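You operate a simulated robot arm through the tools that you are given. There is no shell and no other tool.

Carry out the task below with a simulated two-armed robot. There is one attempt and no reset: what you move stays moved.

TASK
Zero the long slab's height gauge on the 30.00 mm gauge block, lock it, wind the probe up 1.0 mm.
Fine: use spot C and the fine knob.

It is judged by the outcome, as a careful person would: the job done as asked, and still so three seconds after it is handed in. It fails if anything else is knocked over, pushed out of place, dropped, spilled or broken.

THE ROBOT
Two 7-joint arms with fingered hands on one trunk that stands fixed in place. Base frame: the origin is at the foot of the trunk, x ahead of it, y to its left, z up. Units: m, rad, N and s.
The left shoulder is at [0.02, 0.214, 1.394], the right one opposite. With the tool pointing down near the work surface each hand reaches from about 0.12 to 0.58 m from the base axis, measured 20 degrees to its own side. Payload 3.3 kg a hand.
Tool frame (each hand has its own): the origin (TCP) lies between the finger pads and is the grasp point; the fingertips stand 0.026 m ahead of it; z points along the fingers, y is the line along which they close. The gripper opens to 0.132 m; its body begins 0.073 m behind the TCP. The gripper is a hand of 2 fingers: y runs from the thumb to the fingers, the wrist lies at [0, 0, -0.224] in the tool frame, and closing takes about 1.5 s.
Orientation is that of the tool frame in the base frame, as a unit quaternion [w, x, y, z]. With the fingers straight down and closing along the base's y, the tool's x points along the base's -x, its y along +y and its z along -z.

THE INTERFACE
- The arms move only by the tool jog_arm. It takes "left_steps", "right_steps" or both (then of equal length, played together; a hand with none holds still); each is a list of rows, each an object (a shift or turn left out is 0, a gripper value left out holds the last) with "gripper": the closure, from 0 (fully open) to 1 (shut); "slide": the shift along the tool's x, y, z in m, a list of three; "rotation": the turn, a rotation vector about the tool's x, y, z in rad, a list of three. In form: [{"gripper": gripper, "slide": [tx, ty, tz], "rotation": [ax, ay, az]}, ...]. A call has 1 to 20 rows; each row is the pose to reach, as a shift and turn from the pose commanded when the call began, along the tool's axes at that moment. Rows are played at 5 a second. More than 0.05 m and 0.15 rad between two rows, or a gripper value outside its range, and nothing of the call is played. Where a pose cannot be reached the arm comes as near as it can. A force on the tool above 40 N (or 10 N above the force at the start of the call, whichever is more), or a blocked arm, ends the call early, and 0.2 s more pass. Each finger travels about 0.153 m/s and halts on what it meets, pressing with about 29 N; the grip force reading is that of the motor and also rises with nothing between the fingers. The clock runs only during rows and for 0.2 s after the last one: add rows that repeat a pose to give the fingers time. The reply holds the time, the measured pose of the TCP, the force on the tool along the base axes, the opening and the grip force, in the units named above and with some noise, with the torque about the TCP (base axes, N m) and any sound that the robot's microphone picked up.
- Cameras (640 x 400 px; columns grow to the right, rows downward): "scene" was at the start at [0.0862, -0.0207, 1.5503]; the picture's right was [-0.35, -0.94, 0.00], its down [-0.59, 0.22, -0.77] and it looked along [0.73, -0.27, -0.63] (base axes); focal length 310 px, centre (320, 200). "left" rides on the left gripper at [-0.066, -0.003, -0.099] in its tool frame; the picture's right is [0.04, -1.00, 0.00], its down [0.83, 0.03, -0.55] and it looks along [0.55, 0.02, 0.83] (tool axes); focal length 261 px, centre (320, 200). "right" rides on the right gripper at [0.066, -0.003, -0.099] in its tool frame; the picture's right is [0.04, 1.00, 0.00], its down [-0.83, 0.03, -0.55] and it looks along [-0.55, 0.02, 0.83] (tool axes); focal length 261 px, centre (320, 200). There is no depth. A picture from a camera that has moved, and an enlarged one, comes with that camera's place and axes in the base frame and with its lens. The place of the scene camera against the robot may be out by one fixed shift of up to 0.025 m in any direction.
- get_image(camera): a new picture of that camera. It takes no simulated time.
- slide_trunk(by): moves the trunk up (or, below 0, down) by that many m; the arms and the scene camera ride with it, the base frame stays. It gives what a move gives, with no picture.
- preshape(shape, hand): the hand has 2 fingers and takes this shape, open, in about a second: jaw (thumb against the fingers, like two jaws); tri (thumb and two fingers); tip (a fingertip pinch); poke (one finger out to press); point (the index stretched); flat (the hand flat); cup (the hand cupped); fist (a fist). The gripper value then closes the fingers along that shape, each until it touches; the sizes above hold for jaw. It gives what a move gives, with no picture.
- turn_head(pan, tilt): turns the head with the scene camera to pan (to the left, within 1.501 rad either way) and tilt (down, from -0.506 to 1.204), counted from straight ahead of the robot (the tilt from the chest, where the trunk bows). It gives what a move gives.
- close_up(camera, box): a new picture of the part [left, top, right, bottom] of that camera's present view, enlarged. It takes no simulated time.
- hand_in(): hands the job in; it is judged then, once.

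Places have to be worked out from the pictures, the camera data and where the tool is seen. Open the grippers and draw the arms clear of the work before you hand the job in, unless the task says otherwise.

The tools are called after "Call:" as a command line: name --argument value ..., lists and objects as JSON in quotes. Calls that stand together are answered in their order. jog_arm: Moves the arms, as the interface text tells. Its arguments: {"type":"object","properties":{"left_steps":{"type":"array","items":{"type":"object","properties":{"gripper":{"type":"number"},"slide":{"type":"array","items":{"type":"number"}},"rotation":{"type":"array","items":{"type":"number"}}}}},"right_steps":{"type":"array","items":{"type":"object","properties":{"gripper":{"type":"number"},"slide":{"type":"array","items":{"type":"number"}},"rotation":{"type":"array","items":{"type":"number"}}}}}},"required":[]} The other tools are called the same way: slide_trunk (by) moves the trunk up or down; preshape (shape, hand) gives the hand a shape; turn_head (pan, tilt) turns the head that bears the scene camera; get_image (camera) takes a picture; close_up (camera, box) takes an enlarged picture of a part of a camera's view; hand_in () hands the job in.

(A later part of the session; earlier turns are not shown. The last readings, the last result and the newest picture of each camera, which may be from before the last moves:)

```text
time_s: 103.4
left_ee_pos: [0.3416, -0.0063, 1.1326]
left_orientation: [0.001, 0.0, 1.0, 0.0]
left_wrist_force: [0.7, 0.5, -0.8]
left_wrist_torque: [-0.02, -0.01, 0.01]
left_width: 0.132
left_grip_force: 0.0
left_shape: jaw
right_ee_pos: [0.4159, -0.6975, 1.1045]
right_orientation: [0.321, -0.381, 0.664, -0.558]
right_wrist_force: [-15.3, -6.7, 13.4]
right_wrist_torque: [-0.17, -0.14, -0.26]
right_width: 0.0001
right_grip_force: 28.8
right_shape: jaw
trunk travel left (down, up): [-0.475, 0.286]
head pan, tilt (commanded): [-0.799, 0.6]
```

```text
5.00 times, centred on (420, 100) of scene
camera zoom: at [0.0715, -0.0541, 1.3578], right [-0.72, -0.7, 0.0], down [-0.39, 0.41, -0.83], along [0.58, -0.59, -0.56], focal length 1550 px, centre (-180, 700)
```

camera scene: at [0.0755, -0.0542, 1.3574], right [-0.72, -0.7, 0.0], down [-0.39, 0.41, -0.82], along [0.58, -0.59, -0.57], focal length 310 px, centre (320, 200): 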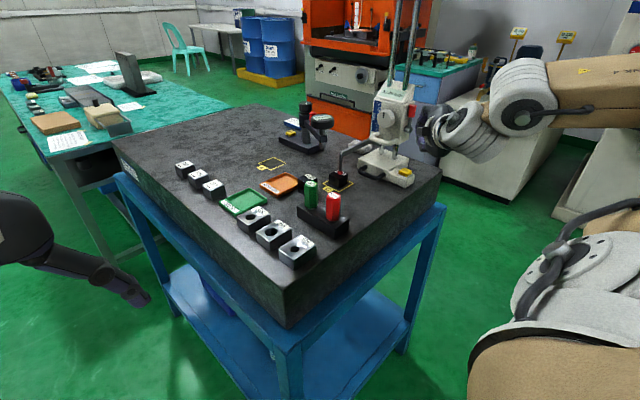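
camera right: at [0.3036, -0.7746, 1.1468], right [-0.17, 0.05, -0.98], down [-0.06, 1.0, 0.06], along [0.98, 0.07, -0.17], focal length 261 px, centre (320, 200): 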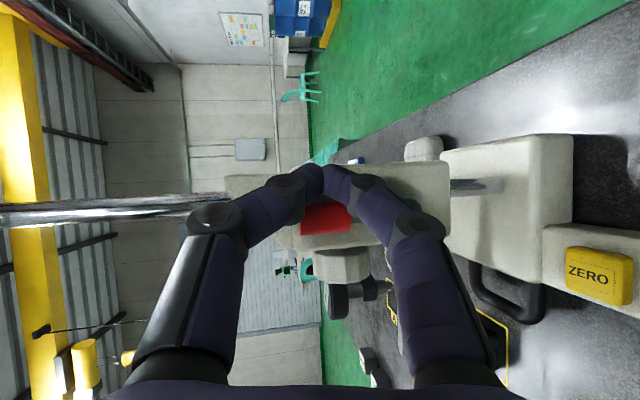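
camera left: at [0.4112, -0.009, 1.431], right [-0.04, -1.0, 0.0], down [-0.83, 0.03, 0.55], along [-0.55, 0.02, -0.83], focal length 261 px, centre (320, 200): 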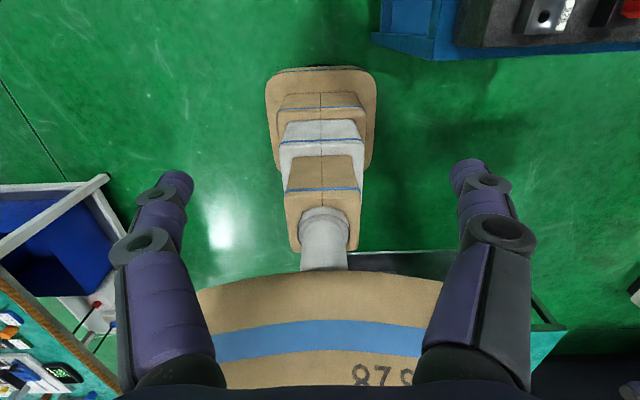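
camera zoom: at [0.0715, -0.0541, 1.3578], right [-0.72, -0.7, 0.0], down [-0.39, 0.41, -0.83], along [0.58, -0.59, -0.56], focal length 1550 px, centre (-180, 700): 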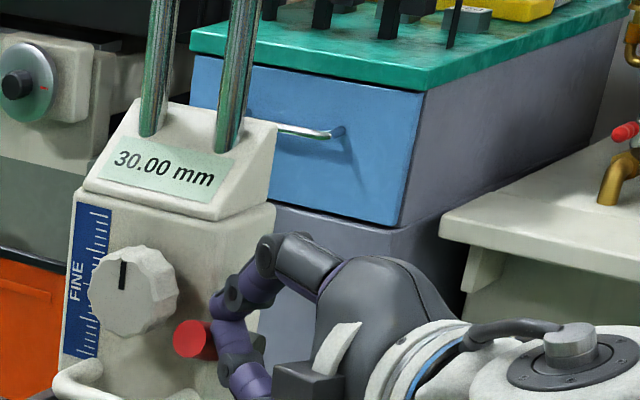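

Force rises to ~20 N, so the lever seems at its end stop (about 75–80°). I back away upward and look.

Call:
jog_arm --right_steps '[{"gripper": 1.0, "slide": [0.0043, -0.0047, -0.0043]}, {"gripper": 1.0, "slide": [0.0124, -0.0098, -0.0192]}, {"gripper": 1.0, "slide": [0.0199, -0.0119, -0.0361]}, {"gripper": 1.0, "slide": [0.0199, -0.0119, -0.0361]}]'

Call:
get_image --camera "right"

Call:
close_up --camera "scene" --box '[370, 60, 470, 140]'

Call:
close_up --camera "scene" --box '[320, 130, 430, 200]'

```text
time_s: 104.4
left_ee_pos: [0.3451, -0.0054, 1.1322]
left_orientation: [0.0, 0.0, 1.0, 0.0]
left_wrist_force: [-0.6, 0.2, 1.0]
left_wrist_torque: [0.0, -0.01, 0.01]
left_width: 0.1321
left_grip_force: 0.1
left_shape: jaw
right_ee_pos: [0.383, -0.6977, 1.1189]
right_orientation: [0.322, -0.384, 0.664, -0.555]
right_wrist_force: [-0.1, 0.0, 0.4]
right_wrist_torque: [0.0, -0.02, -0.01]
right_width: 0.0001
right_grip_force: 28.8
right_shape: jaw
trunk travel left (down, up): [-0.475, 0.286]
head pan, tilt (commanded): [-0.799, 0.6]
```

```text
taken
camera right: at [0.2663, -0.7046, 1.139], right [-0.17, 0.05, -0.98], down [-0.06, 1.0, 0.07], along [0.98, 0.07, -0.17], focal length 261 px, centre (320, 200)
```

right: 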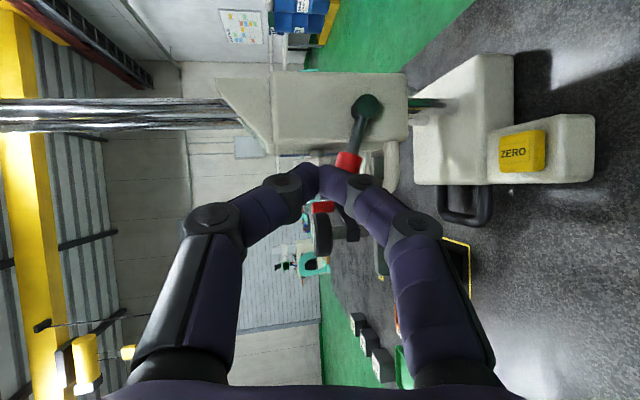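

```text
5.00 times, centred on (420, 100) of scene
camera zoom: at [0.0755, -0.0545, 1.3574], right [-0.72, -0.7, 0.0], down [-0.39, 0.41, -0.82], along [0.58, -0.59, -0.57], focal length 1550 px, centre (-180, 700)
```

zoom: 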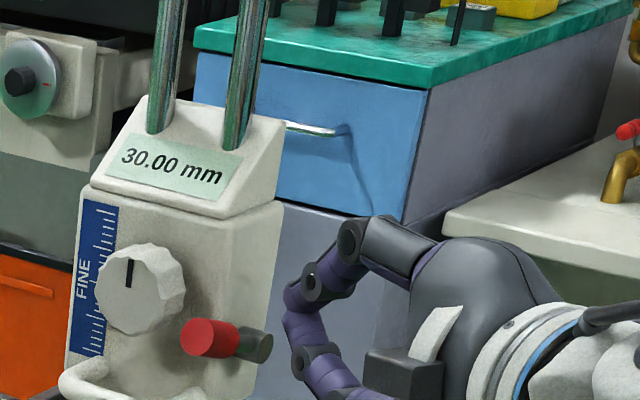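

```text
5.71 times, centred on (375, 165) of scene
camera zoom: at [0.0755, -0.0545, 1.3574], right [-0.72, -0.7, 0.0], down [-0.39, 0.41, -0.82], along [0.58, -0.59, -0.57], focal length 1772 px, centre (6, 400)
```

zoom: 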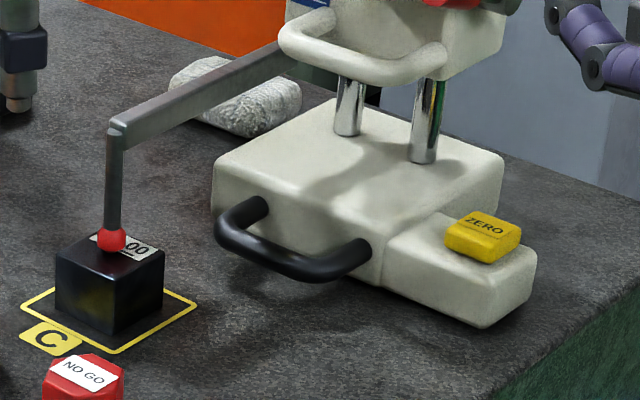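

The lever rests at about 68° forward-down, display 30.00. To be sure it's at its stop, I press the red grip once more from above with a controlled push.

Call:
jog_arm --right_steps '[{"gripper": 1.0, "slide": [0, -0.0157, 0.01]}, {"gripper": 1.0, "slide": [-0.0008, -0.0157, 0.0402]}, {"gripper": 1.0, "slide": [-0.0034, -0.0081, 0.04]}, {"gripper": 1.0, "slide": [-0.0051, -0.003, 0.0399]}, {"gripper": 1.0, "slide": [-0.006, -0.0005, 0.0398]}]'

Call:
close_up --camera "right" --box '[240, 80, 440, 220]'

```text
time_s: 105.6
left_ee_pos: [0.346, -0.0069, 1.1328]
left_orientation: [0.0, -0.001, 1.0, -0.001]
left_wrist_force: [-0.6, 0.2, 0.0]
left_wrist_torque: [-0.01, -0.03, 0.0]
left_width: 0.1319
left_grip_force: 0.0
left_shape: jaw
right_ee_pos: [0.4187, -0.7124, 1.1128]
right_orientation: [0.322, -0.382, 0.664, -0.557]
right_wrist_force: [0.4, -0.3, -0.5]
right_wrist_torque: [0.01, -0.01, 0.0]
right_width: 0.0
right_grip_force: 29.5
right_shape: jaw
trunk travel left (down, up): [-0.475, 0.286]
head pan, tilt (commanded): [-0.799, 0.6]
```

```text
2.86 times, centred on (340, 150) of right
camera zoom: at [0.3019, -0.7193, 1.1335], right [-0.17, 0.05, -0.98], down [-0.06, 1.0, 0.06], along [0.98, 0.07, -0.17], focal length 745 px, centre (263, 343)
```

zoom: 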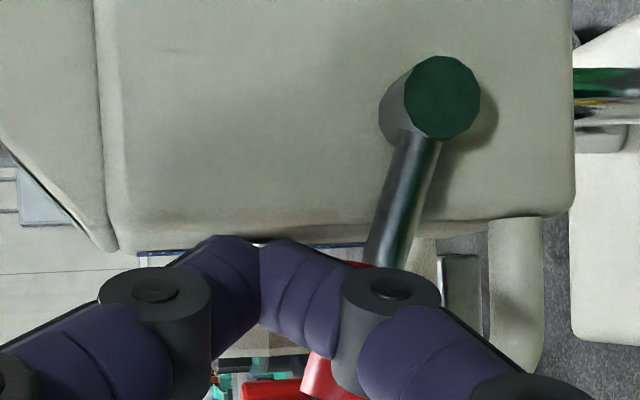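

No contact yet; I press further down in small steps.

Call:
jog_arm --right_steps '[{"gripper": 1.0, "slide": [-0.0006, 0.0025, 0.0001]}, {"gripper": 1.0, "slide": [-0.0012, 0.005, 0.0002]}, {"gripper": 1.0, "slide": [-0.0018, 0.0075, 0.0003]}, {"gripper": 1.0, "slide": [-0.0024, 0.01, 0.0004]}]'

Call:
close_up --camera "right" --box '[240, 80, 440, 220]'

Call:
close_up --camera "scene" --box '[370, 60, 470, 140]'

```text
time_s: 106.6
left_ee_pos: [0.3435, -0.0068, 1.1332]
left_orientation: [0.0, 0.0, 1.0, 0.0]
left_wrist_force: [-0.5, 0.4, -0.1]
left_wrist_torque: [-0.05, -0.02, -0.01]
left_width: 0.1319
left_grip_force: 0.0
left_shape: jaw
right_ee_pos: [0.4164, -0.7102, 1.1038]
right_orientation: [0.322, -0.382, 0.664, -0.557]
right_wrist_force: [-3.2, -2.0, 5.0]
right_wrist_torque: [-0.08, -0.06, -0.11]
right_width: 0.0001
right_grip_force: 29.6
right_shape: jaw
trunk travel left (down, up): [-0.475, 0.286]
head pan, tilt (commanded): [-0.799, 0.6]
```

```text
2.86 times, centred on (340, 150) of right
camera zoom: at [0.3004, -0.7166, 1.1248], right [-0.17, 0.05, -0.98], down [-0.06, 1.0, 0.06], along [0.98, 0.07, -0.16], focal length 745 px, centre (263, 343)
```

zoom: 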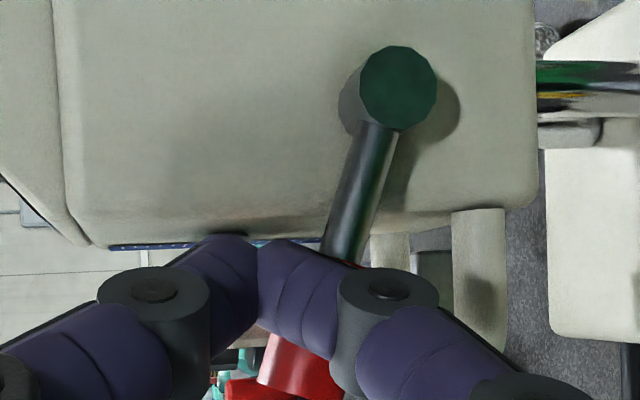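

```text
5.00 times, centred on (420, 100) of scene
camera zoom: at [0.0742, -0.0541, 1.3576], right [-0.72, -0.7, 0.0], down [-0.39, 0.41, -0.83], along [0.58, -0.59, -0.56], focal length 1550 px, centre (-180, 700)
```

zoom: 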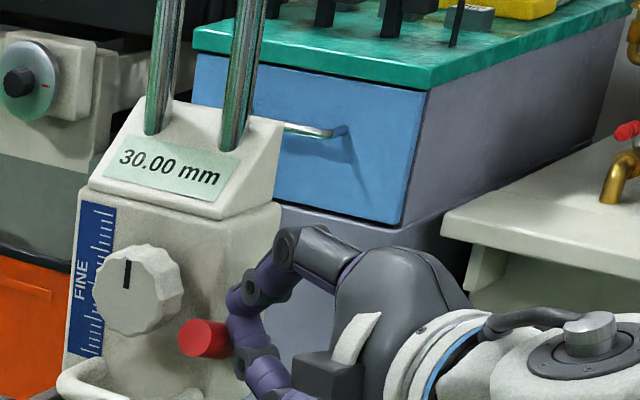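

The lever does not go any further with 6 N (and earlier 20 N), so it's at its locked stop; the display still shows 30.00. I back away from the lever and look at the knob.

Call:
jog_arm --right_steps '[{"gripper": 1.0, "slide": [0, -0.012, 0]}, {"gripper": 1.0, "slide": [0.002, -0.03, -0.02]}, {"gripper": 1.0, "slide": [-0.02, -0.045, -0.05]}, {"gripper": 1.0, "slide": [-0.04, -0.05, -0.075]}]'

Call:
get_image --camera "right"

Call:
close_up --camera "scene" --box '[360, 70, 440, 130]'

```text
time_s: 107.6
left_ee_pos: [0.3458, -0.0056, 1.1321]
left_orientation: [0.0, 0.0, 1.0, 0.0]
left_wrist_force: [-0.8, 0.7, -0.3]
left_wrist_torque: [0.01, 0.01, 0.0]
left_width: 0.1319
left_grip_force: 0.0
left_shape: jaw
right_ee_pos: [0.3821, -0.6403, 1.1653]
right_orientation: [0.322, -0.382, 0.664, -0.556]
right_wrist_force: [0.0, -0.6, -0.4]
right_wrist_torque: [0.01, 0.02, -0.02]
right_width: 0.0003
right_grip_force: 29.4
right_shape: jaw
trunk travel left (down, up): [-0.475, 0.286]
head pan, tilt (commanded): [-0.799, 0.6]
```

```text
taken
camera right: at [0.2648, -0.6481, 1.1864], right [-0.17, 0.05, -0.98], down [-0.06, 1.0, 0.06], along [0.98, 0.07, -0.17], focal length 261 px, centre (320, 200)
```

right: 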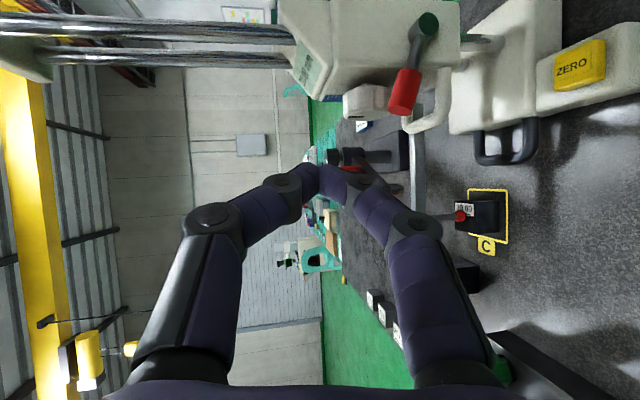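

```text
6.67 times, centred on (400, 100) of scene
camera zoom: at [0.0749, -0.054, 1.3575], right [-0.72, -0.7, 0.0], down [-0.39, 0.4, -0.83], along [0.58, -0.59, -0.56], focal length 2067 px, centre (-213, 867)
```

zoom: 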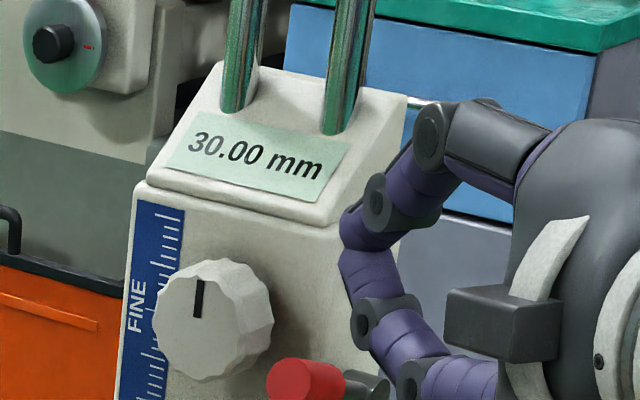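

Display still 30.00. The knob's free side is its top (the lever grip now sits at its lower left). I turn the hand back to the 45°/40° pose used for the handle, to stroke the knob's top rim with the fingertip.

Call:
jog_arm --right_steps '[{"gripper": 1.0, "rotation": [-0.1041, 0.0484, 0.0223]}, {"gripper": 1.0, "rotation": [-0.2082, 0.0968, 0.0445]}, {"gripper": 1.0, "rotation": [-0.3122, 0.1451, 0.0668]}, {"gripper": 1.0, "rotation": [-0.4163, 0.1935, 0.089]}, {"gripper": 1.0, "rotation": [-0.5204, 0.2419, 0.1113]}, {"gripper": 1.0, "rotation": [-0.5204, 0.2419, 0.1113]}]'

Call:
get_image --camera "right"

```text
time_s: 109.0
left_ee_pos: [0.3451, -0.0073, 1.1322]
left_orientation: [0.001, -0.001, 1.0, 0.0]
left_wrist_force: [0.7, -0.7, -1.0]
left_wrist_torque: [0.0, 0.0, 0.01]
left_width: 0.1317
left_grip_force: 0.0
left_shape: jaw
right_ee_pos: [0.3794, -0.6414, 1.1659]
right_orientation: [0.162, -0.346, 0.838, -0.39]
right_wrist_force: [0.5, 0.2, -0.4]
right_wrist_torque: [0.0, 0.0, 0.03]
right_width: 0.0001
right_grip_force: 29.5
right_shape: jaw
trunk travel left (down, up): [-0.475, 0.286]
head pan, tilt (commanded): [-0.799, 0.6]
```

```text
taken
camera right: at [0.2826, -0.6352, 1.2321], right [-0.48, 0.43, -0.76], down [0.28, 0.9, 0.33], along [0.83, -0.05, -0.55], focal length 261 px, centre (320, 200)
```

right: 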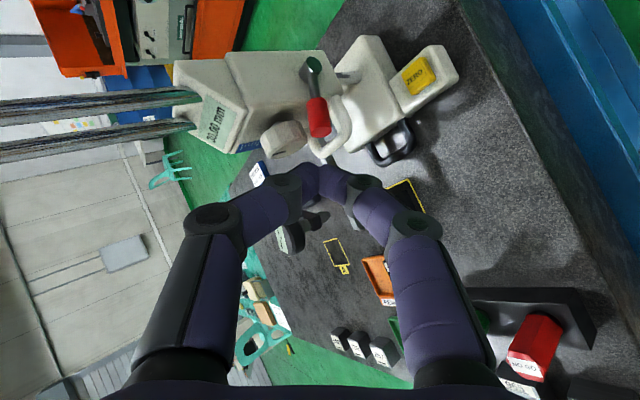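

I bring the fingertip to just above the knob's top.

Call:
jog_arm --right_steps '[{"gripper": 1.0, "slide": [-0.0072, -0.0262, 0.029]}, {"gripper": 1.0, "slide": [-0.0145, -0.0474, 0.0602]}, {"gripper": 1.0, "slide": [-0.0217, -0.0666, 0.0916]}, {"gripper": 1.0, "slide": [-0.0217, -0.0666, 0.0916]}]'

Call:
close_up --camera "right" --box '[200, 100, 400, 240]'

Call:
close_up --camera "scene" --box '[360, 60, 460, 130]'

```text
time_s: 110.0
left_ee_pos: [0.3441, -0.0068, 1.1324]
left_orientation: [0.0, 0.0, 1.0, 0.0]
left_wrist_force: [0.0, -1.2, 0.0]
left_wrist_torque: [-0.03, 0.02, -0.01]
left_width: 0.1317
left_grip_force: 0.1
left_shape: jaw
right_ee_pos: [0.4777, -0.7064, 1.1588]
right_orientation: [0.163, -0.346, 0.838, -0.389]
right_wrist_force: [-0.2, 0.8, 0.2]
right_wrist_torque: [-0.02, 0.01, 0.0]
right_width: 0.0
right_grip_force: 29.0
right_shape: jaw
trunk travel left (down, up): [-0.475, 0.286]
head pan, tilt (commanded): [-0.799, 0.6]
```

```text
2.86 times, centred on (300, 170) of right
camera zoom: at [0.3795, -0.7, 1.2253], right [-0.48, 0.43, -0.77], down [0.27, 0.9, 0.33], along [0.83, -0.05, -0.55], focal length 745 px, centre (377, 286)
```

zoom: 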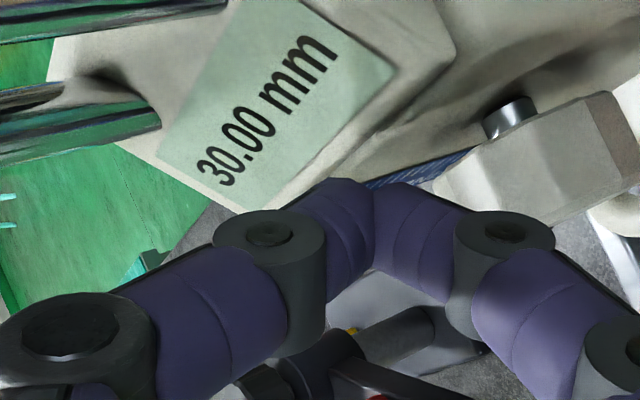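

```text
5.71 times, centred on (410, 95) of scene
camera zoom: at [0.0745, -0.054, 1.3575], right [-0.72, -0.7, 0.0], down [-0.39, 0.4, -0.83], along [0.58, -0.59, -0.56], focal length 1772 px, centre (-194, 800)
```

zoom: 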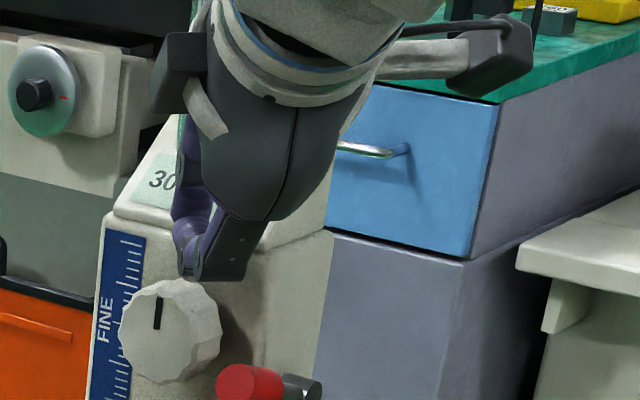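

The wrist camera reads the display well (30.00). I lower the fingertip onto the knob's top gently.

Call:
jog_arm --right_steps '[{"gripper": 1.0, "slide": [0, 0.0061, 0.0051]}, {"gripper": 1.0, "slide": [0, 0.0099, 0.0084]}, {"gripper": 1.0, "slide": [0, 0.0115, 0.0097]}, {"gripper": 1.0, "slide": [0, 0.013, 0.0109]}]'

Call:
close_up --camera "right" --box '[200, 100, 400, 240]'

Call:
close_up --camera "scene" --box '[360, 60, 460, 130]'

```text
time_s: 111.0
left_ee_pos: [0.3455, -0.0076, 1.1328]
left_orientation: [-0.001, -0.001, 1.0, 0.0]
left_wrist_force: [-0.4, -0.3, -0.5]
left_wrist_torque: [0.01, 0.0, 0.0]
left_width: 0.1316
left_grip_force: 0.0
left_shape: jaw
right_ee_pos: [0.4765, -0.7064, 1.1422]
right_orientation: [0.162, -0.346, 0.838, -0.39]
right_wrist_force: [-0.4, 0.1, 2.2]
right_wrist_torque: [0.01, -0.02, 0.01]
right_width: 0.0001
right_grip_force: 29.0
right_shape: jaw
trunk travel left (down, up): [-0.475, 0.286]
head pan, tilt (commanded): [-0.799, 0.6]
```

```text
2.86 times, centred on (300, 170) of right
camera zoom: at [0.3778, -0.6994, 1.2077], right [-0.48, 0.43, -0.77], down [0.27, 0.9, 0.33], along [0.83, -0.05, -0.55], focal length 745 px, centre (377, 286)
```

zoom: 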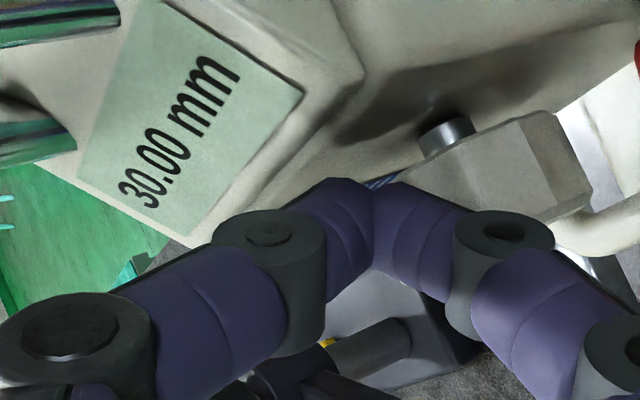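

```text
5.71 times, centred on (410, 95) of scene
camera zoom: at [0.0752, -0.0542, 1.3575], right [-0.72, -0.7, 0.0], down [-0.39, 0.41, -0.83], along [0.58, -0.59, -0.56], focal length 1772 px, centre (-194, 800)
```

zoom: 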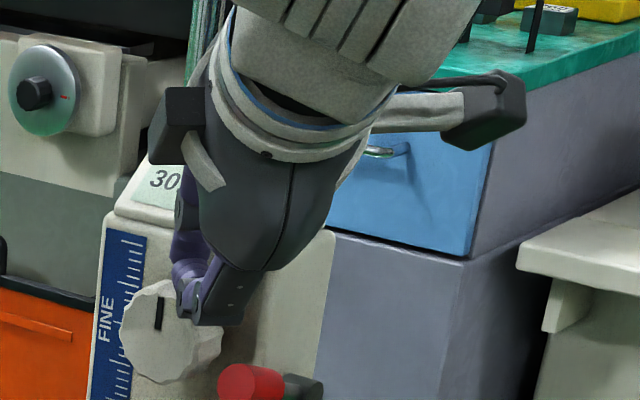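

Light contact (2 N) on the knob's top. I stroke 8 mm toward +x to see which way and how much the display changes.

Call:
jog_arm --right_steps '[{"gripper": 1.0, "slide": [-0.0014, -0.0005, 0.0014]}, {"gripper": 1.0, "slide": [-0.0028, -0.0011, 0.0028]}, {"gripper": 1.0, "slide": [-0.0042, -0.0017, 0.0041]}, {"gripper": 1.0, "slide": [-0.0056, -0.0024, 0.0054]}]'

Call:
close_up --camera "right" --box '[200, 100, 400, 240]'

Call:
close_up --camera "scene" --box '[360, 60, 460, 130]'

```text
time_s: 112.0
left_ee_pos: [0.3446, -0.006, 1.1326]
left_orientation: [0.001, 0.0, 1.0, 0.0]
left_wrist_force: [-0.3, 0.6, -0.4]
left_wrist_torque: [-0.03, 0.05, 0.03]
left_width: 0.132
left_grip_force: 0.0
left_shape: jaw
right_ee_pos: [0.4838, -0.7055, 1.1406]
right_orientation: [0.163, -0.345, 0.837, -0.392]
right_wrist_force: [-1.2, -1.5, 11.8]
right_wrist_torque: [-0.19, -0.04, -0.05]
right_width: 0.0002
right_grip_force: 29.3
right_shape: jaw
trunk travel left (down, up): [-0.475, 0.286]
head pan, tilt (commanded): [-0.799, 0.6]
```

```text
2.86 times, centred on (300, 170) of right
camera zoom: at [0.3857, -0.6989, 1.2072], right [-0.48, 0.42, -0.77], down [0.27, 0.9, 0.33], along [0.83, -0.05, -0.55], focal length 745 px, centre (377, 286)
```

zoom: 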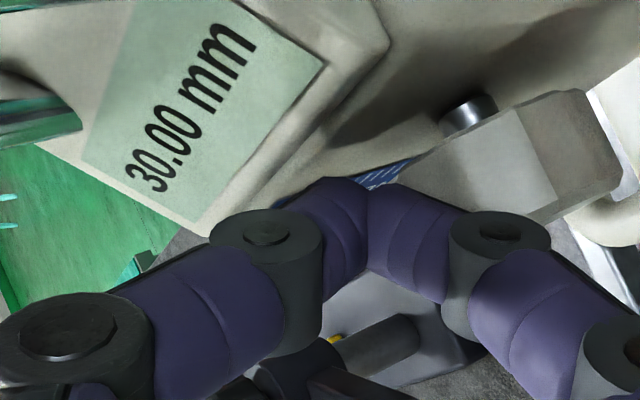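

```text
5.71 times, centred on (410, 95) of scene
camera zoom: at [0.0741, -0.0532, 1.3577], right [-0.72, -0.7, 0.0], down [-0.39, 0.4, -0.83], along [0.58, -0.59, -0.56], focal length 1772 px, centre (-194, 800)
```

zoom: 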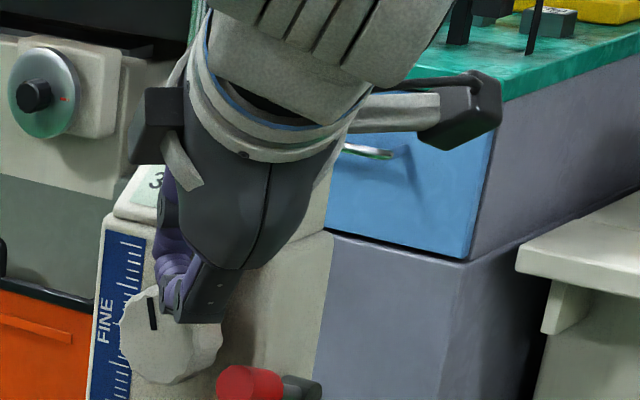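

The knob turned about 10–15° counter-clockwise (seen from its front) while the display stayed 30.00 — probably the "down" direction against the block. I stroke the other way, toward -x, with lighter pressure.

Call:
jog_arm --right_steps '[{"gripper": 1.0, "slide": [0.0028, 0.0011, -0.0028]}, {"gripper": 1.0, "slide": [0.0056, 0.003, -0.0049]}, {"gripper": 1.0, "slide": [0.0084, 0.0055, -0.0065]}, {"gripper": 1.0, "slide": [0.0113, 0.0082, -0.0079]}]'

Call:
close_up --camera "right" --box '[200, 100, 400, 240]'

Call:
close_up --camera "scene" --box '[360, 60, 460, 130]'

```text
time_s: 113.0
left_ee_pos: [0.3442, -0.0058, 1.1325]
left_orientation: [0.0, 0.0, 1.0, 0.0]
left_wrist_force: [0.3, 0.4, -0.1]
left_wrist_torque: [0.01, -0.02, 0.02]
left_width: 0.132
left_grip_force: 0.2
left_shape: jaw
right_ee_pos: [0.4671, -0.7042, 1.1375]
right_orientation: [0.162, -0.347, 0.838, -0.389]
right_wrist_force: [-0.6, 0.0, 4.9]
right_wrist_torque: [-0.03, -0.04, 0.01]
right_width: 0.0
right_grip_force: 28.8
right_shape: jaw
trunk travel left (down, up): [-0.475, 0.286]
head pan, tilt (commanded): [-0.799, 0.6]
```

```text
2.86 times, centred on (300, 170) of right
camera zoom: at [0.3694, -0.6985, 1.2041], right [-0.48, 0.43, -0.76], down [0.27, 0.9, 0.33], along [0.83, -0.05, -0.55], focal length 745 px, centre (377, 286)
```

zoom: 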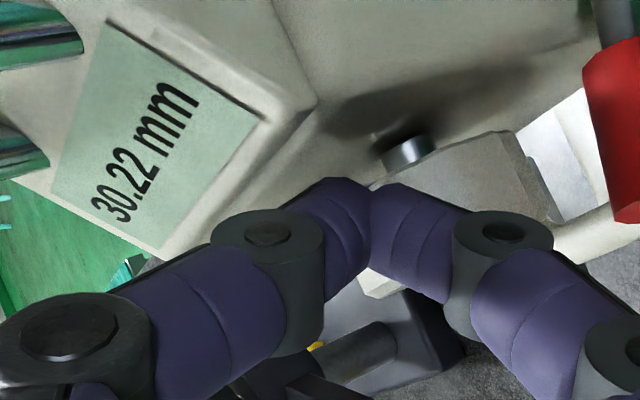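

```text
5.71 times, centred on (410, 95) of scene
camera zoom: at [0.0749, -0.0537, 1.3574], right [-0.72, -0.7, 0.0], down [-0.39, 0.4, -0.83], along [0.58, -0.59, -0.56], focal length 1772 px, centre (-194, 800)
```

zoom: 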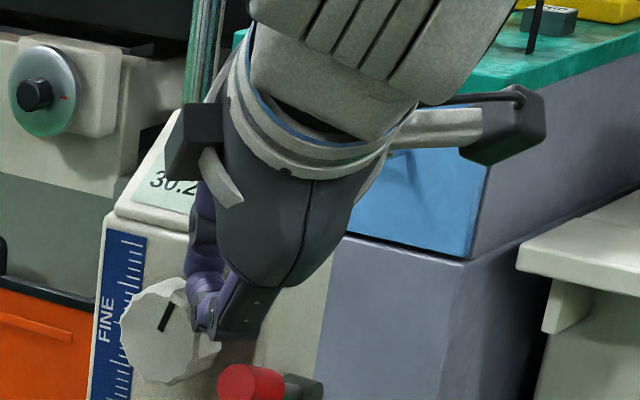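

Clockwise raises it: the display now reads 30.22. I lift, return to the other side, and make a longer -x stroke over the knob's top.

Call:
jog_arm --right_steps '[{"gripper": 1.0, "slide": [0, -0.0092, -0.0077]}, {"gripper": 1.0, "slide": [-0.0099, -0.0156, -0.0001]}, {"gripper": 1.0, "slide": [-0.019, -0.0199, 0.0083]}, {"gripper": 1.0, "slide": [-0.019, -0.015, 0.0124]}, {"gripper": 1.0, "slide": [-0.019, -0.0132, 0.0139]}, {"gripper": 1.0, "slide": [-0.0155, -0.0122, 0.0101]}, {"gripper": 1.0, "slide": [-0.0113, -0.0101, 0.0063]}, {"gripper": 1.0, "slide": [-0.007, -0.0073, 0.0031]}, {"gripper": 1.0, "slide": [-0.0028, -0.0036, 0.0007]}, {"gripper": 1.0, "slide": [0.0014, 0.0011, -0.001]}]'

Call:
close_up --camera "right" --box '[200, 100, 400, 240]'

Call:
close_up --camera "scene" --box '[360, 60, 460, 130]'

```text
time_s: 115.2
left_ee_pos: [0.3448, -0.0054, 1.1324]
left_orientation: [0.0, 0.0, 1.0, 0.0]
left_wrist_force: [0.6, 0.2, 0.3]
left_wrist_torque: [0.01, -0.01, -0.02]
left_width: 0.1319
left_grip_force: 0.0
left_shape: jaw
right_ee_pos: [0.4664, -0.7056, 1.1372]
right_orientation: [0.161, -0.347, 0.837, -0.39]
right_wrist_force: [0.0, 0.5, 2.9]
right_wrist_torque: [0.0, -0.03, -0.01]
right_width: 0.0003
right_grip_force: 28.9
right_shape: jaw
trunk travel left (down, up): [-0.475, 0.286]
head pan, tilt (commanded): [-0.799, 0.6]
```

```text
2.86 times, centred on (300, 170) of right
camera zoom: at [0.3679, -0.6984, 1.2039], right [-0.48, 0.43, -0.76], down [0.27, 0.9, 0.33], along [0.83, -0.05, -0.55], focal length 745 px, centre (377, 286)
```

zoom: 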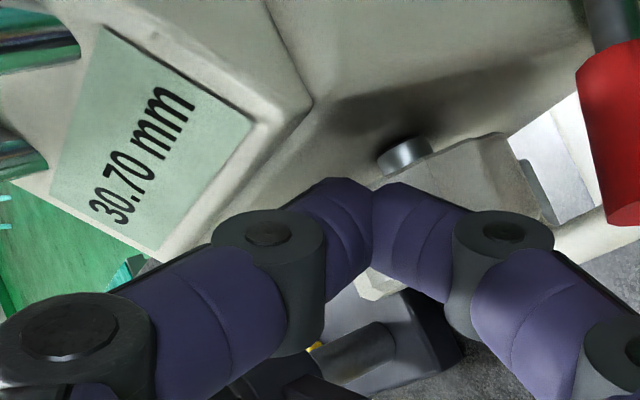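

```text
5.71 times, centred on (410, 95) of scene
camera zoom: at [0.075, -0.054, 1.3574], right [-0.72, -0.7, 0.0], down [-0.39, 0.4, -0.83], along [0.58, -0.59, -0.56], focal length 1772 px, centre (-194, 800)
```

zoom: 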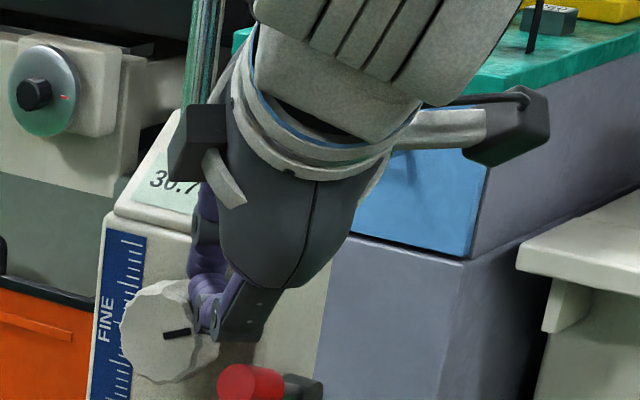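

Now 30.70 (≈0.0166 mm per mm of stroke). I need +0.30, so I make a shorter stroke of about 16.5 mm, then fine-tune.

Call:
jog_arm --right_steps '[{"gripper": 1.0, "slide": [0, -0.0092, -0.0077]}, {"gripper": 1.0, "slide": [-0.013, -0.0176, 0.0024]}, {"gripper": 1.0, "slide": [-0.013, -0.0138, 0.0056]}, {"gripper": 1.0, "slide": [-0.013, -0.012, 0.0071]}, {"gripper": 1.0, "slide": [-0.0095, -0.0097, 0.0043]}, {"gripper": 1.0, "slide": [-0.006, -0.0069, 0.0021]}, {"gripper": 1.0, "slide": [-0.0025, -0.0034, 0.0004]}, {"gripper": 1.0, "slide": [-0.0014, -0.0023, -0.0001]}]'

Call:
close_up --camera "right" --box '[200, 100, 400, 240]'

Call:
close_up --camera "scene" --box '[360, 60, 460, 130]'

```text
time_s: 117.0
left_ee_pos: [0.3447, -0.0059, 1.132]
left_orientation: [0.0, 0.0, 1.0, -0.001]
left_wrist_force: [0.1, 1.0, 0.3]
left_wrist_torque: [0.02, -0.02, -0.01]
left_width: 0.132
left_grip_force: 0.0
left_shape: jaw
right_ee_pos: [0.468, -0.7064, 1.1386]
right_orientation: [0.162, -0.347, 0.837, -0.391]
right_wrist_force: [0.2, -0.3, 2.8]
right_wrist_torque: [-0.04, -0.03, -0.01]
right_width: 0.0001
right_grip_force: 29.4
right_shape: jaw
trunk travel left (down, up): [-0.475, 0.286]
head pan, tilt (commanded): [-0.799, 0.6]
```

```text
2.86 times, centred on (300, 170) of right
camera zoom: at [0.3703, -0.6987, 1.2051], right [-0.48, 0.43, -0.77], down [0.27, 0.9, 0.33], along [0.83, -0.05, -0.55], focal length 745 px, centre (377, 286)
```

zoom: 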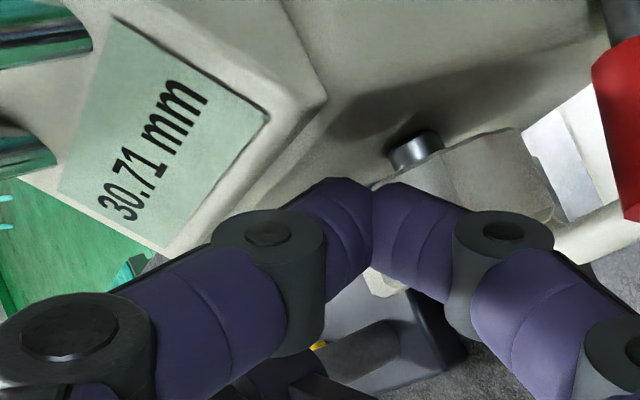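

```text
5.71 times, centred on (410, 95) of scene
camera zoom: at [0.0752, -0.054, 1.3575], right [-0.72, -0.7, 0.0], down [-0.39, 0.4, -0.83], along [0.58, -0.59, -0.56], focal length 1772 px, centre (-194, 800)
```

zoom: 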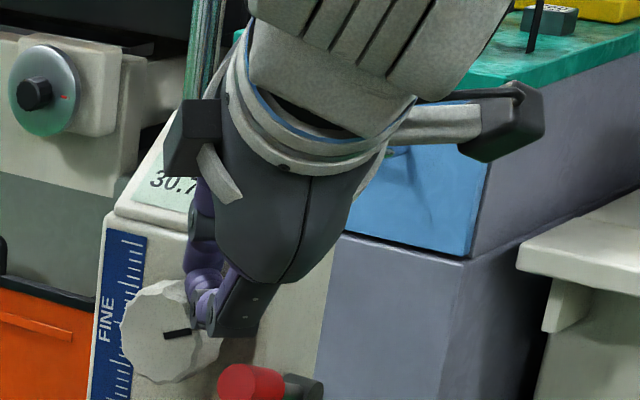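

Only +0.01 — contact was too light that time. I repeat with ~1 mm more downward bias and a 15 mm stroke.

Call:
jog_arm --right_steps '[{"gripper": 1.0, "slide": [0, -0.0076, -0.0064]}, {"gripper": 1.0, "slide": [-0.0134, -0.0163, 0.0039]}, {"gripper": 1.0, "slide": [-0.0134, -0.0121, 0.0074]}, {"gripper": 1.0, "slide": [-0.0134, -0.0101, 0.0091]}, {"gripper": 1.0, "slide": [-0.0099, -0.0081, 0.0061]}, {"gripper": 1.0, "slide": [-0.0063, -0.0056, 0.0037]}, {"gripper": 1.0, "slide": [-0.0028, -0.0024, 0.0017]}]'

Call:
close_up --camera "right" --box '[200, 100, 400, 240]'

Call:
close_up --camera "scene" --box '[360, 60, 460, 130]'

```text
time_s: 118.6
left_ee_pos: [0.3458, -0.0071, 1.1331]
left_orientation: [0.0, 0.0, 1.0, 0.001]
left_wrist_force: [0.8, 0.2, 0.6]
left_wrist_torque: [0.03, 0.0, -0.01]
left_width: 0.132
left_grip_force: 0.0
left_shape: jaw
right_ee_pos: [0.4716, -0.7063, 1.141]
right_orientation: [0.162, -0.347, 0.837, -0.39]
right_wrist_force: [0.4, 0.1, -0.2]
right_wrist_torque: [-0.02, -0.01, 0.04]
right_width: 0.0002
right_grip_force: 29.5
right_shape: jaw
trunk travel left (down, up): [-0.475, 0.286]
head pan, tilt (commanded): [-0.799, 0.6]
```

```text
2.86 times, centred on (300, 170) of right
camera zoom: at [0.3736, -0.6995, 1.2069], right [-0.48, 0.43, -0.76], down [0.27, 0.9, 0.33], along [0.83, -0.05, -0.55], focal length 745 px, centre (377, 286)
```

zoom: 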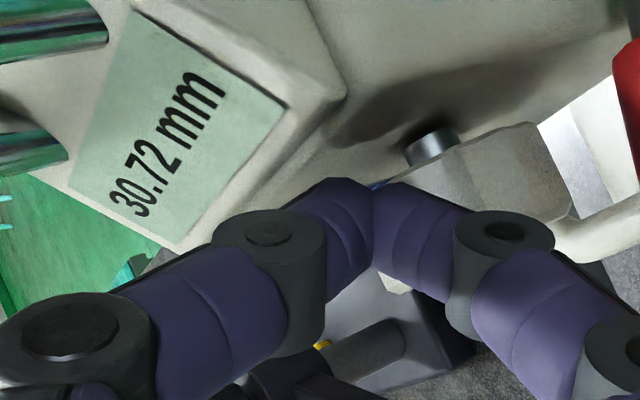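

```text
5.71 times, centred on (410, 95) of scene
camera zoom: at [0.0752, -0.0546, 1.3574], right [-0.72, -0.7, 0.0], down [-0.39, 0.41, -0.82], along [0.58, -0.59, -0.57], focal length 1772 px, centre (-194, 800)
```

zoom: 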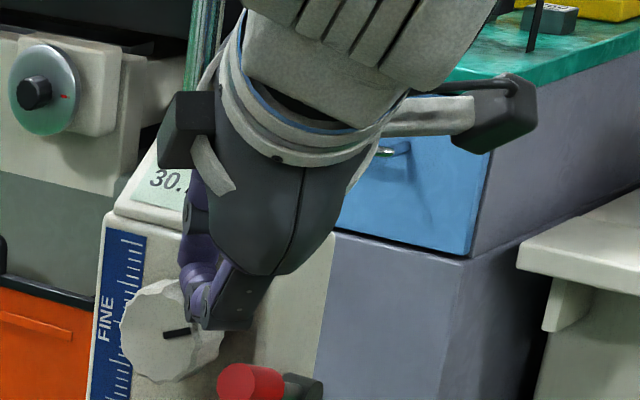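

Not enough contact (force ≈0). I'll do it in two parts: first move to the start side and lower until I feel a few newtons.

Call:
jog_arm --right_steps '[{"gripper": 1.0, "slide": [0, -0.0046, -0.0039]}, {"gripper": 1.0, "slide": [-0.0113, -0.0119, 0.0048]}, {"gripper": 1.0, "slide": [-0.0113, -0.0073, 0.0087]}, {"gripper": 1.0, "slide": [-0.0113, -0.0062, 0.0097]}]'

```text
time_s: 119.6
left_ee_pos: [0.3448, -0.0041, 1.1328]
left_orientation: [0.0, 0.0, 1.0, 0.001]
left_wrist_force: [0.4, -0.1, -0.6]
left_wrist_torque: [-0.02, -0.01, 0.0]
left_width: 0.1316
left_grip_force: 0.1
left_shape: jaw
right_ee_pos: [0.4875, -0.7059, 1.142]
right_orientation: [0.162, -0.346, 0.837, -0.392]
right_wrist_force: [0.0, -0.6, 10.2]
right_wrist_torque: [-0.05, 0.0, -0.02]
right_width: 0.0001
right_grip_force: 29.2
right_shape: jaw
trunk travel left (down, up): [-0.475, 0.286]
head pan, tilt (commanded): [-0.799, 0.6]
```

Good contact (10 N). Now a 14 mm stroke toward -x along the rim.

Call:
jog_arm --right_steps '[{"gripper": 1.0, "slide": [0.0028, 0.0012, -0.0027]}, {"gripper": 1.0, "slide": [0.0056, 0.0029, -0.0049]}, {"gripper": 1.0, "slide": [0.0084, 0.0052, -0.0068]}, {"gripper": 1.0, "slide": [0.0099, 0.0064, -0.0076]}]'

Call:
close_up --camera "right" --box '[200, 100, 400, 240]'

```text
time_s: 120.6
left_ee_pos: [0.3444, -0.0053, 1.131]
left_orientation: [0.0, 0.0, 1.0, -0.001]
left_wrist_force: [0.0, 0.0, 0.4]
left_wrist_torque: [0.03, 0.02, 0.02]
left_width: 0.1319
left_grip_force: 0.0
left_shape: jaw
right_ee_pos: [0.474, -0.7046, 1.1396]
right_orientation: [0.162, -0.347, 0.837, -0.391]
right_wrist_force: [-0.6, 1.9, 8.9]
right_wrist_torque: [0.02, -0.09, 0.03]
right_width: 0.0001
right_grip_force: 29.2
right_shape: jaw
trunk travel left (down, up): [-0.475, 0.286]
head pan, tilt (commanded): [-0.799, 0.6]
```

```text
2.86 times, centred on (300, 170) of right
camera zoom: at [0.376, -0.6978, 1.2064], right [-0.48, 0.43, -0.77], down [0.27, 0.9, 0.33], along [0.83, -0.05, -0.55], focal length 745 px, centre (377, 286)
```

zoom: 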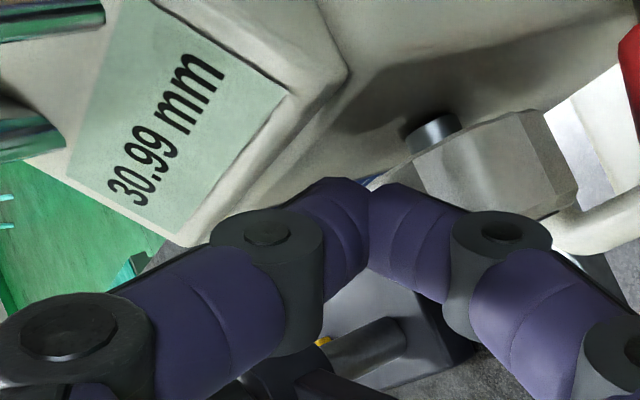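

The display reads 30.99. One tiny further nudge of 0.8 mm, then I check before lifting off.

Call:
jog_arm --right_steps '[{"gripper": 1.0, "slide": [0.0006, 0.0004, -0.0004]}, {"gripper": 1.0, "slide": [0.0006, 0.0004, -0.0004]}]'

Call:
close_up --camera "right" --box '[200, 100, 400, 240]'

```text
time_s: 121.2
left_ee_pos: [0.344, -0.0045, 1.1328]
left_orientation: [0.0, 0.0, 1.0, 0.0]
left_wrist_force: [0.8, 1.3, 0.1]
left_wrist_torque: [0.02, 0.0, 0.02]
left_width: 0.132
left_grip_force: 0.0
left_shape: jaw
right_ee_pos: [0.4719, -0.7052, 1.1406]
right_orientation: [0.162, -0.346, 0.838, -0.39]
right_wrist_force: [-2.0, 2.7, 9.2]
right_wrist_torque: [0.05, -0.12, 0.01]
right_width: 0.0
right_grip_force: 29.3
right_shape: jaw
trunk travel left (down, up): [-0.475, 0.286]
head pan, tilt (commanded): [-0.799, 0.6]
```

```text
2.86 times, centred on (300, 170) of right
camera zoom: at [0.3745, -0.698, 1.2059], right [-0.48, 0.43, -0.77], down [0.27, 0.9, 0.33], along [0.83, -0.05, -0.55], focal length 745 px, centre (377, 286)
```

zoom: 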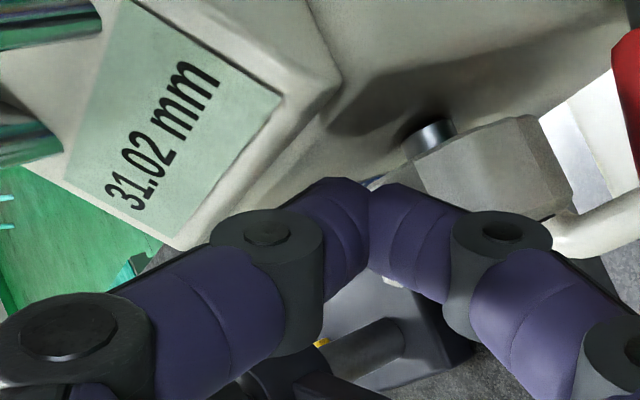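

31.02 — a hair over. I nudge back 1.2 mm the other way and check.

Call:
jog_arm --right_steps '[{"gripper": 1.0, "slide": [-0.0008, -0.0009, 0.0004]}, {"gripper": 1.0, "slide": [-0.0008, -0.0009, 0.0004]}]'

Call:
close_up --camera "right" --box '[200, 100, 400, 240]'

```text
time_s: 121.8
left_ee_pos: [0.3449, -0.0054, 1.1331]
left_orientation: [0.0, 0.0, 1.0, 0.0]
left_wrist_force: [-0.3, 0.0, 0.7]
left_wrist_torque: [-0.04, 0.02, 0.0]
left_width: 0.1317
left_grip_force: 0.1
left_shape: jaw
right_ee_pos: [0.4734, -0.7053, 1.1401]
right_orientation: [0.161, -0.346, 0.838, -0.39]
right_wrist_force: [-3.9, 3.8, 7.5]
right_wrist_torque: [0.04, 0.0, 0.02]
right_width: 0.0
right_grip_force: 28.9
right_shape: jaw
trunk travel left (down, up): [-0.475, 0.286]
head pan, tilt (commanded): [-0.799, 0.6]
```

```text
2.86 times, centred on (300, 170) of right
camera zoom: at [0.3757, -0.6983, 1.2064], right [-0.48, 0.43, -0.77], down [0.27, 0.9, 0.33], along [0.83, -0.05, -0.55], focal length 745 px, centre (377, 286)
```

zoom: 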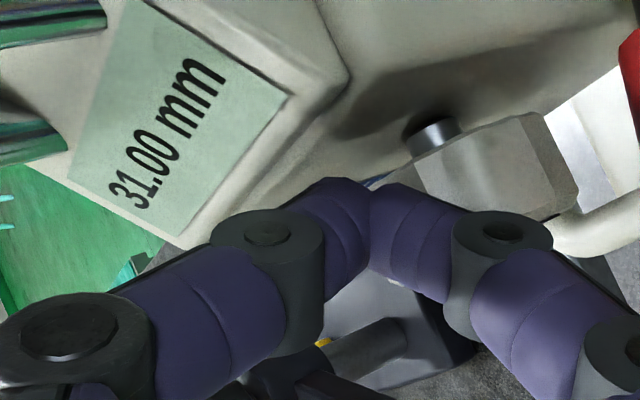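

Exactly 31.00. I lift off radially and check that the reading holds.

Call:
jog_arm --right_steps '[{"gripper": 1.0, "slide": [0.0001, -0.0018, -0.0026]}, {"gripper": 1.0, "slide": [0.0003, -0.0049, -0.0065]}, {"gripper": 1.0, "slide": [-0.0036, -0.0077, -0.0296]}, {"gripper": 1.0, "slide": [-0.0073, 0.0013, -0.0636]}, {"gripper": 1.0, "slide": [-0.0073, 0.0013, -0.0636]}]'

Call:
get_image --camera "right"

Call:
close_up --camera "scene" --box '[360, 60, 460, 130]'

Call:
close_up --camera "scene" --box '[320, 130, 430, 200]'

```text
time_s: 123.0
left_ee_pos: [0.3461, -0.0078, 1.1312]
left_orientation: [0.0, 0.0, 1.0, 0.001]
left_wrist_force: [-0.3, 0.5, 0.5]
left_wrist_torque: [0.03, 0.06, -0.01]
left_width: 0.1318
left_grip_force: 0.0
left_shape: jaw
right_ee_pos: [0.4483, -0.6644, 1.1801]
right_orientation: [0.161, -0.347, 0.838, -0.39]
right_wrist_force: [0.3, 0.7, -0.6]
right_wrist_torque: [0.02, 0.02, 0.01]
right_width: 0.0
right_grip_force: 28.9
right_shape: jaw
trunk travel left (down, up): [-0.475, 0.286]
head pan, tilt (commanded): [-0.799, 0.6]
```

```text
taken
camera right: at [0.3493, -0.6576, 1.2464], right [-0.48, 0.43, -0.76], down [0.28, 0.9, 0.33], along [0.83, -0.05, -0.55], focal length 261 px, centre (320, 200)
```

right: 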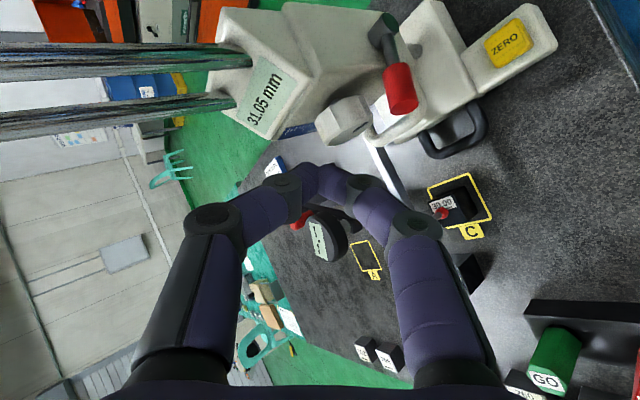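

```text
5.71 times, centred on (410, 95) of scene
camera zoom: at [0.0761, -0.055, 1.3573], right [-0.72, -0.7, 0.0], down [-0.39, 0.41, -0.82], along [0.57, -0.59, -0.57], focal length 1772 px, centre (-194, 800)
```

zoom: 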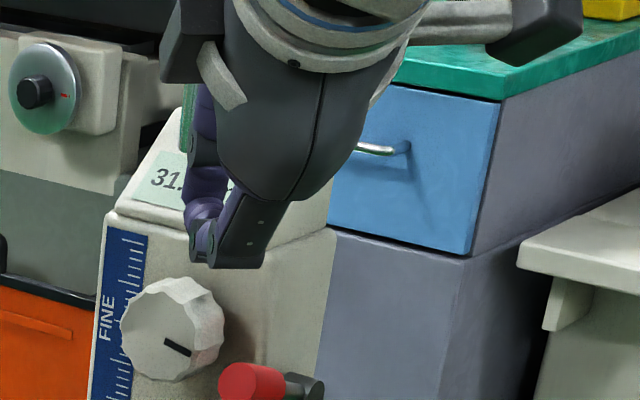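

```text
5.71 times, centred on (375, 165) of scene
camera zoom: at [0.0761, -0.055, 1.3573], right [-0.72, -0.7, 0.0], down [-0.39, 0.41, -0.82], along [0.57, -0.59, -0.57], focal length 1772 px, centre (6, 400)
```

zoom: 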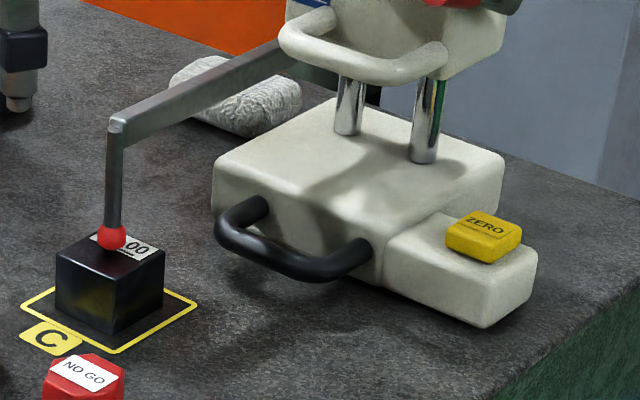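

After lift-off the display seems to read 31.05; I zoom in to be sure.

Call:
close_up --camera "right" --box '[210, 40, 320, 150]'

```text
3.64 times, centred on (265, 95) of right
camera zoom: at [0.3493, -0.6576, 1.2464], right [-0.48, 0.43, -0.76], down [0.28, 0.9, 0.33], along [0.83, -0.05, -0.55], focal length 948 px, centre (520, 582)
```

zoom: 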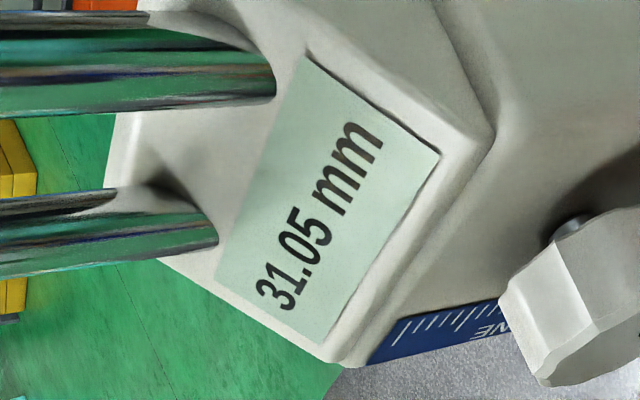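

Indeed 31.05. I go back to the knob's very top to nudge it back 0.05 mm and then lift straight up.

Call:
jog_arm --right_steps '[{"gripper": 1.0, "slide": [0.0038, -0.0048, 0.029]}, {"gripper": 1.0, "slide": [0.0077, -0.0096, 0.0581]}, {"gripper": 1.0, "slide": [0.0077, -0.0065, 0.0607]}, {"gripper": 1.0, "slide": [0.0077, -0.0054, 0.0617]}]'

Call:
close_up --camera "right" --box '[200, 100, 400, 240]'

```text
time_s: 124.0
left_ee_pos: [0.3459, -0.0064, 1.132]
left_orientation: [0.0, -0.001, 1.0, 0.0]
left_wrist_force: [0.2, -0.7, 0.5]
left_wrist_torque: [0.0, 0.02, -0.02]
left_width: 0.1316
left_grip_force: 0.0
left_shape: jaw
right_ee_pos: [0.4761, -0.7066, 1.1439]
right_orientation: [0.161, -0.348, 0.838, -0.389]
right_wrist_force: [0.6, 0.4, 0.2]
right_wrist_torque: [-0.02, -0.01, -0.01]
right_width: 0.0
right_grip_force: 29.0
right_shape: jaw
trunk travel left (down, up): [-0.475, 0.286]
head pan, tilt (commanded): [-0.799, 0.6]
```

```text
2.86 times, centred on (300, 170) of right
camera zoom: at [0.3779, -0.6994, 1.21], right [-0.48, 0.43, -0.76], down [0.27, 0.9, 0.33], along [0.83, -0.05, -0.55], focal length 745 px, centre (377, 286)
```

zoom: 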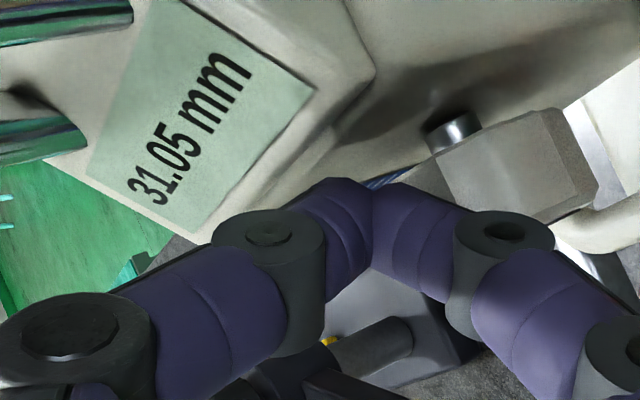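

Not touching yet. I lower in two small steps and feel for ~3 N.

Call:
jog_arm --right_steps '[{"gripper": 1.0, "slide": [0, 0.0008, 0.0006]}, {"gripper": 1.0, "slide": [0, 0.0015, 0.0013]}, {"gripper": 1.0, "slide": [0, 0.0015, 0.0013]}]'

```text
time_s: 124.8
left_ee_pos: [0.3449, -0.0059, 1.1321]
left_orientation: [0.001, 0.001, 1.0, -0.001]
left_wrist_force: [-0.1, 0.7, 0.0]
left_wrist_torque: [-0.01, -0.01, 0.02]
left_width: 0.132
left_grip_force: 0.1
left_shape: jaw
right_ee_pos: [0.4761, -0.7064, 1.1417]
right_orientation: [0.162, -0.347, 0.837, -0.392]
right_wrist_force: [0.4, 0.4, 0.8]
right_wrist_torque: [0.01, 0.01, 0.01]
right_width: 0.0
right_grip_force: 29.3
right_shape: jaw
trunk travel left (down, up): [-0.475, 0.286]
head pan, tilt (commanded): [-0.799, 0.6]
```

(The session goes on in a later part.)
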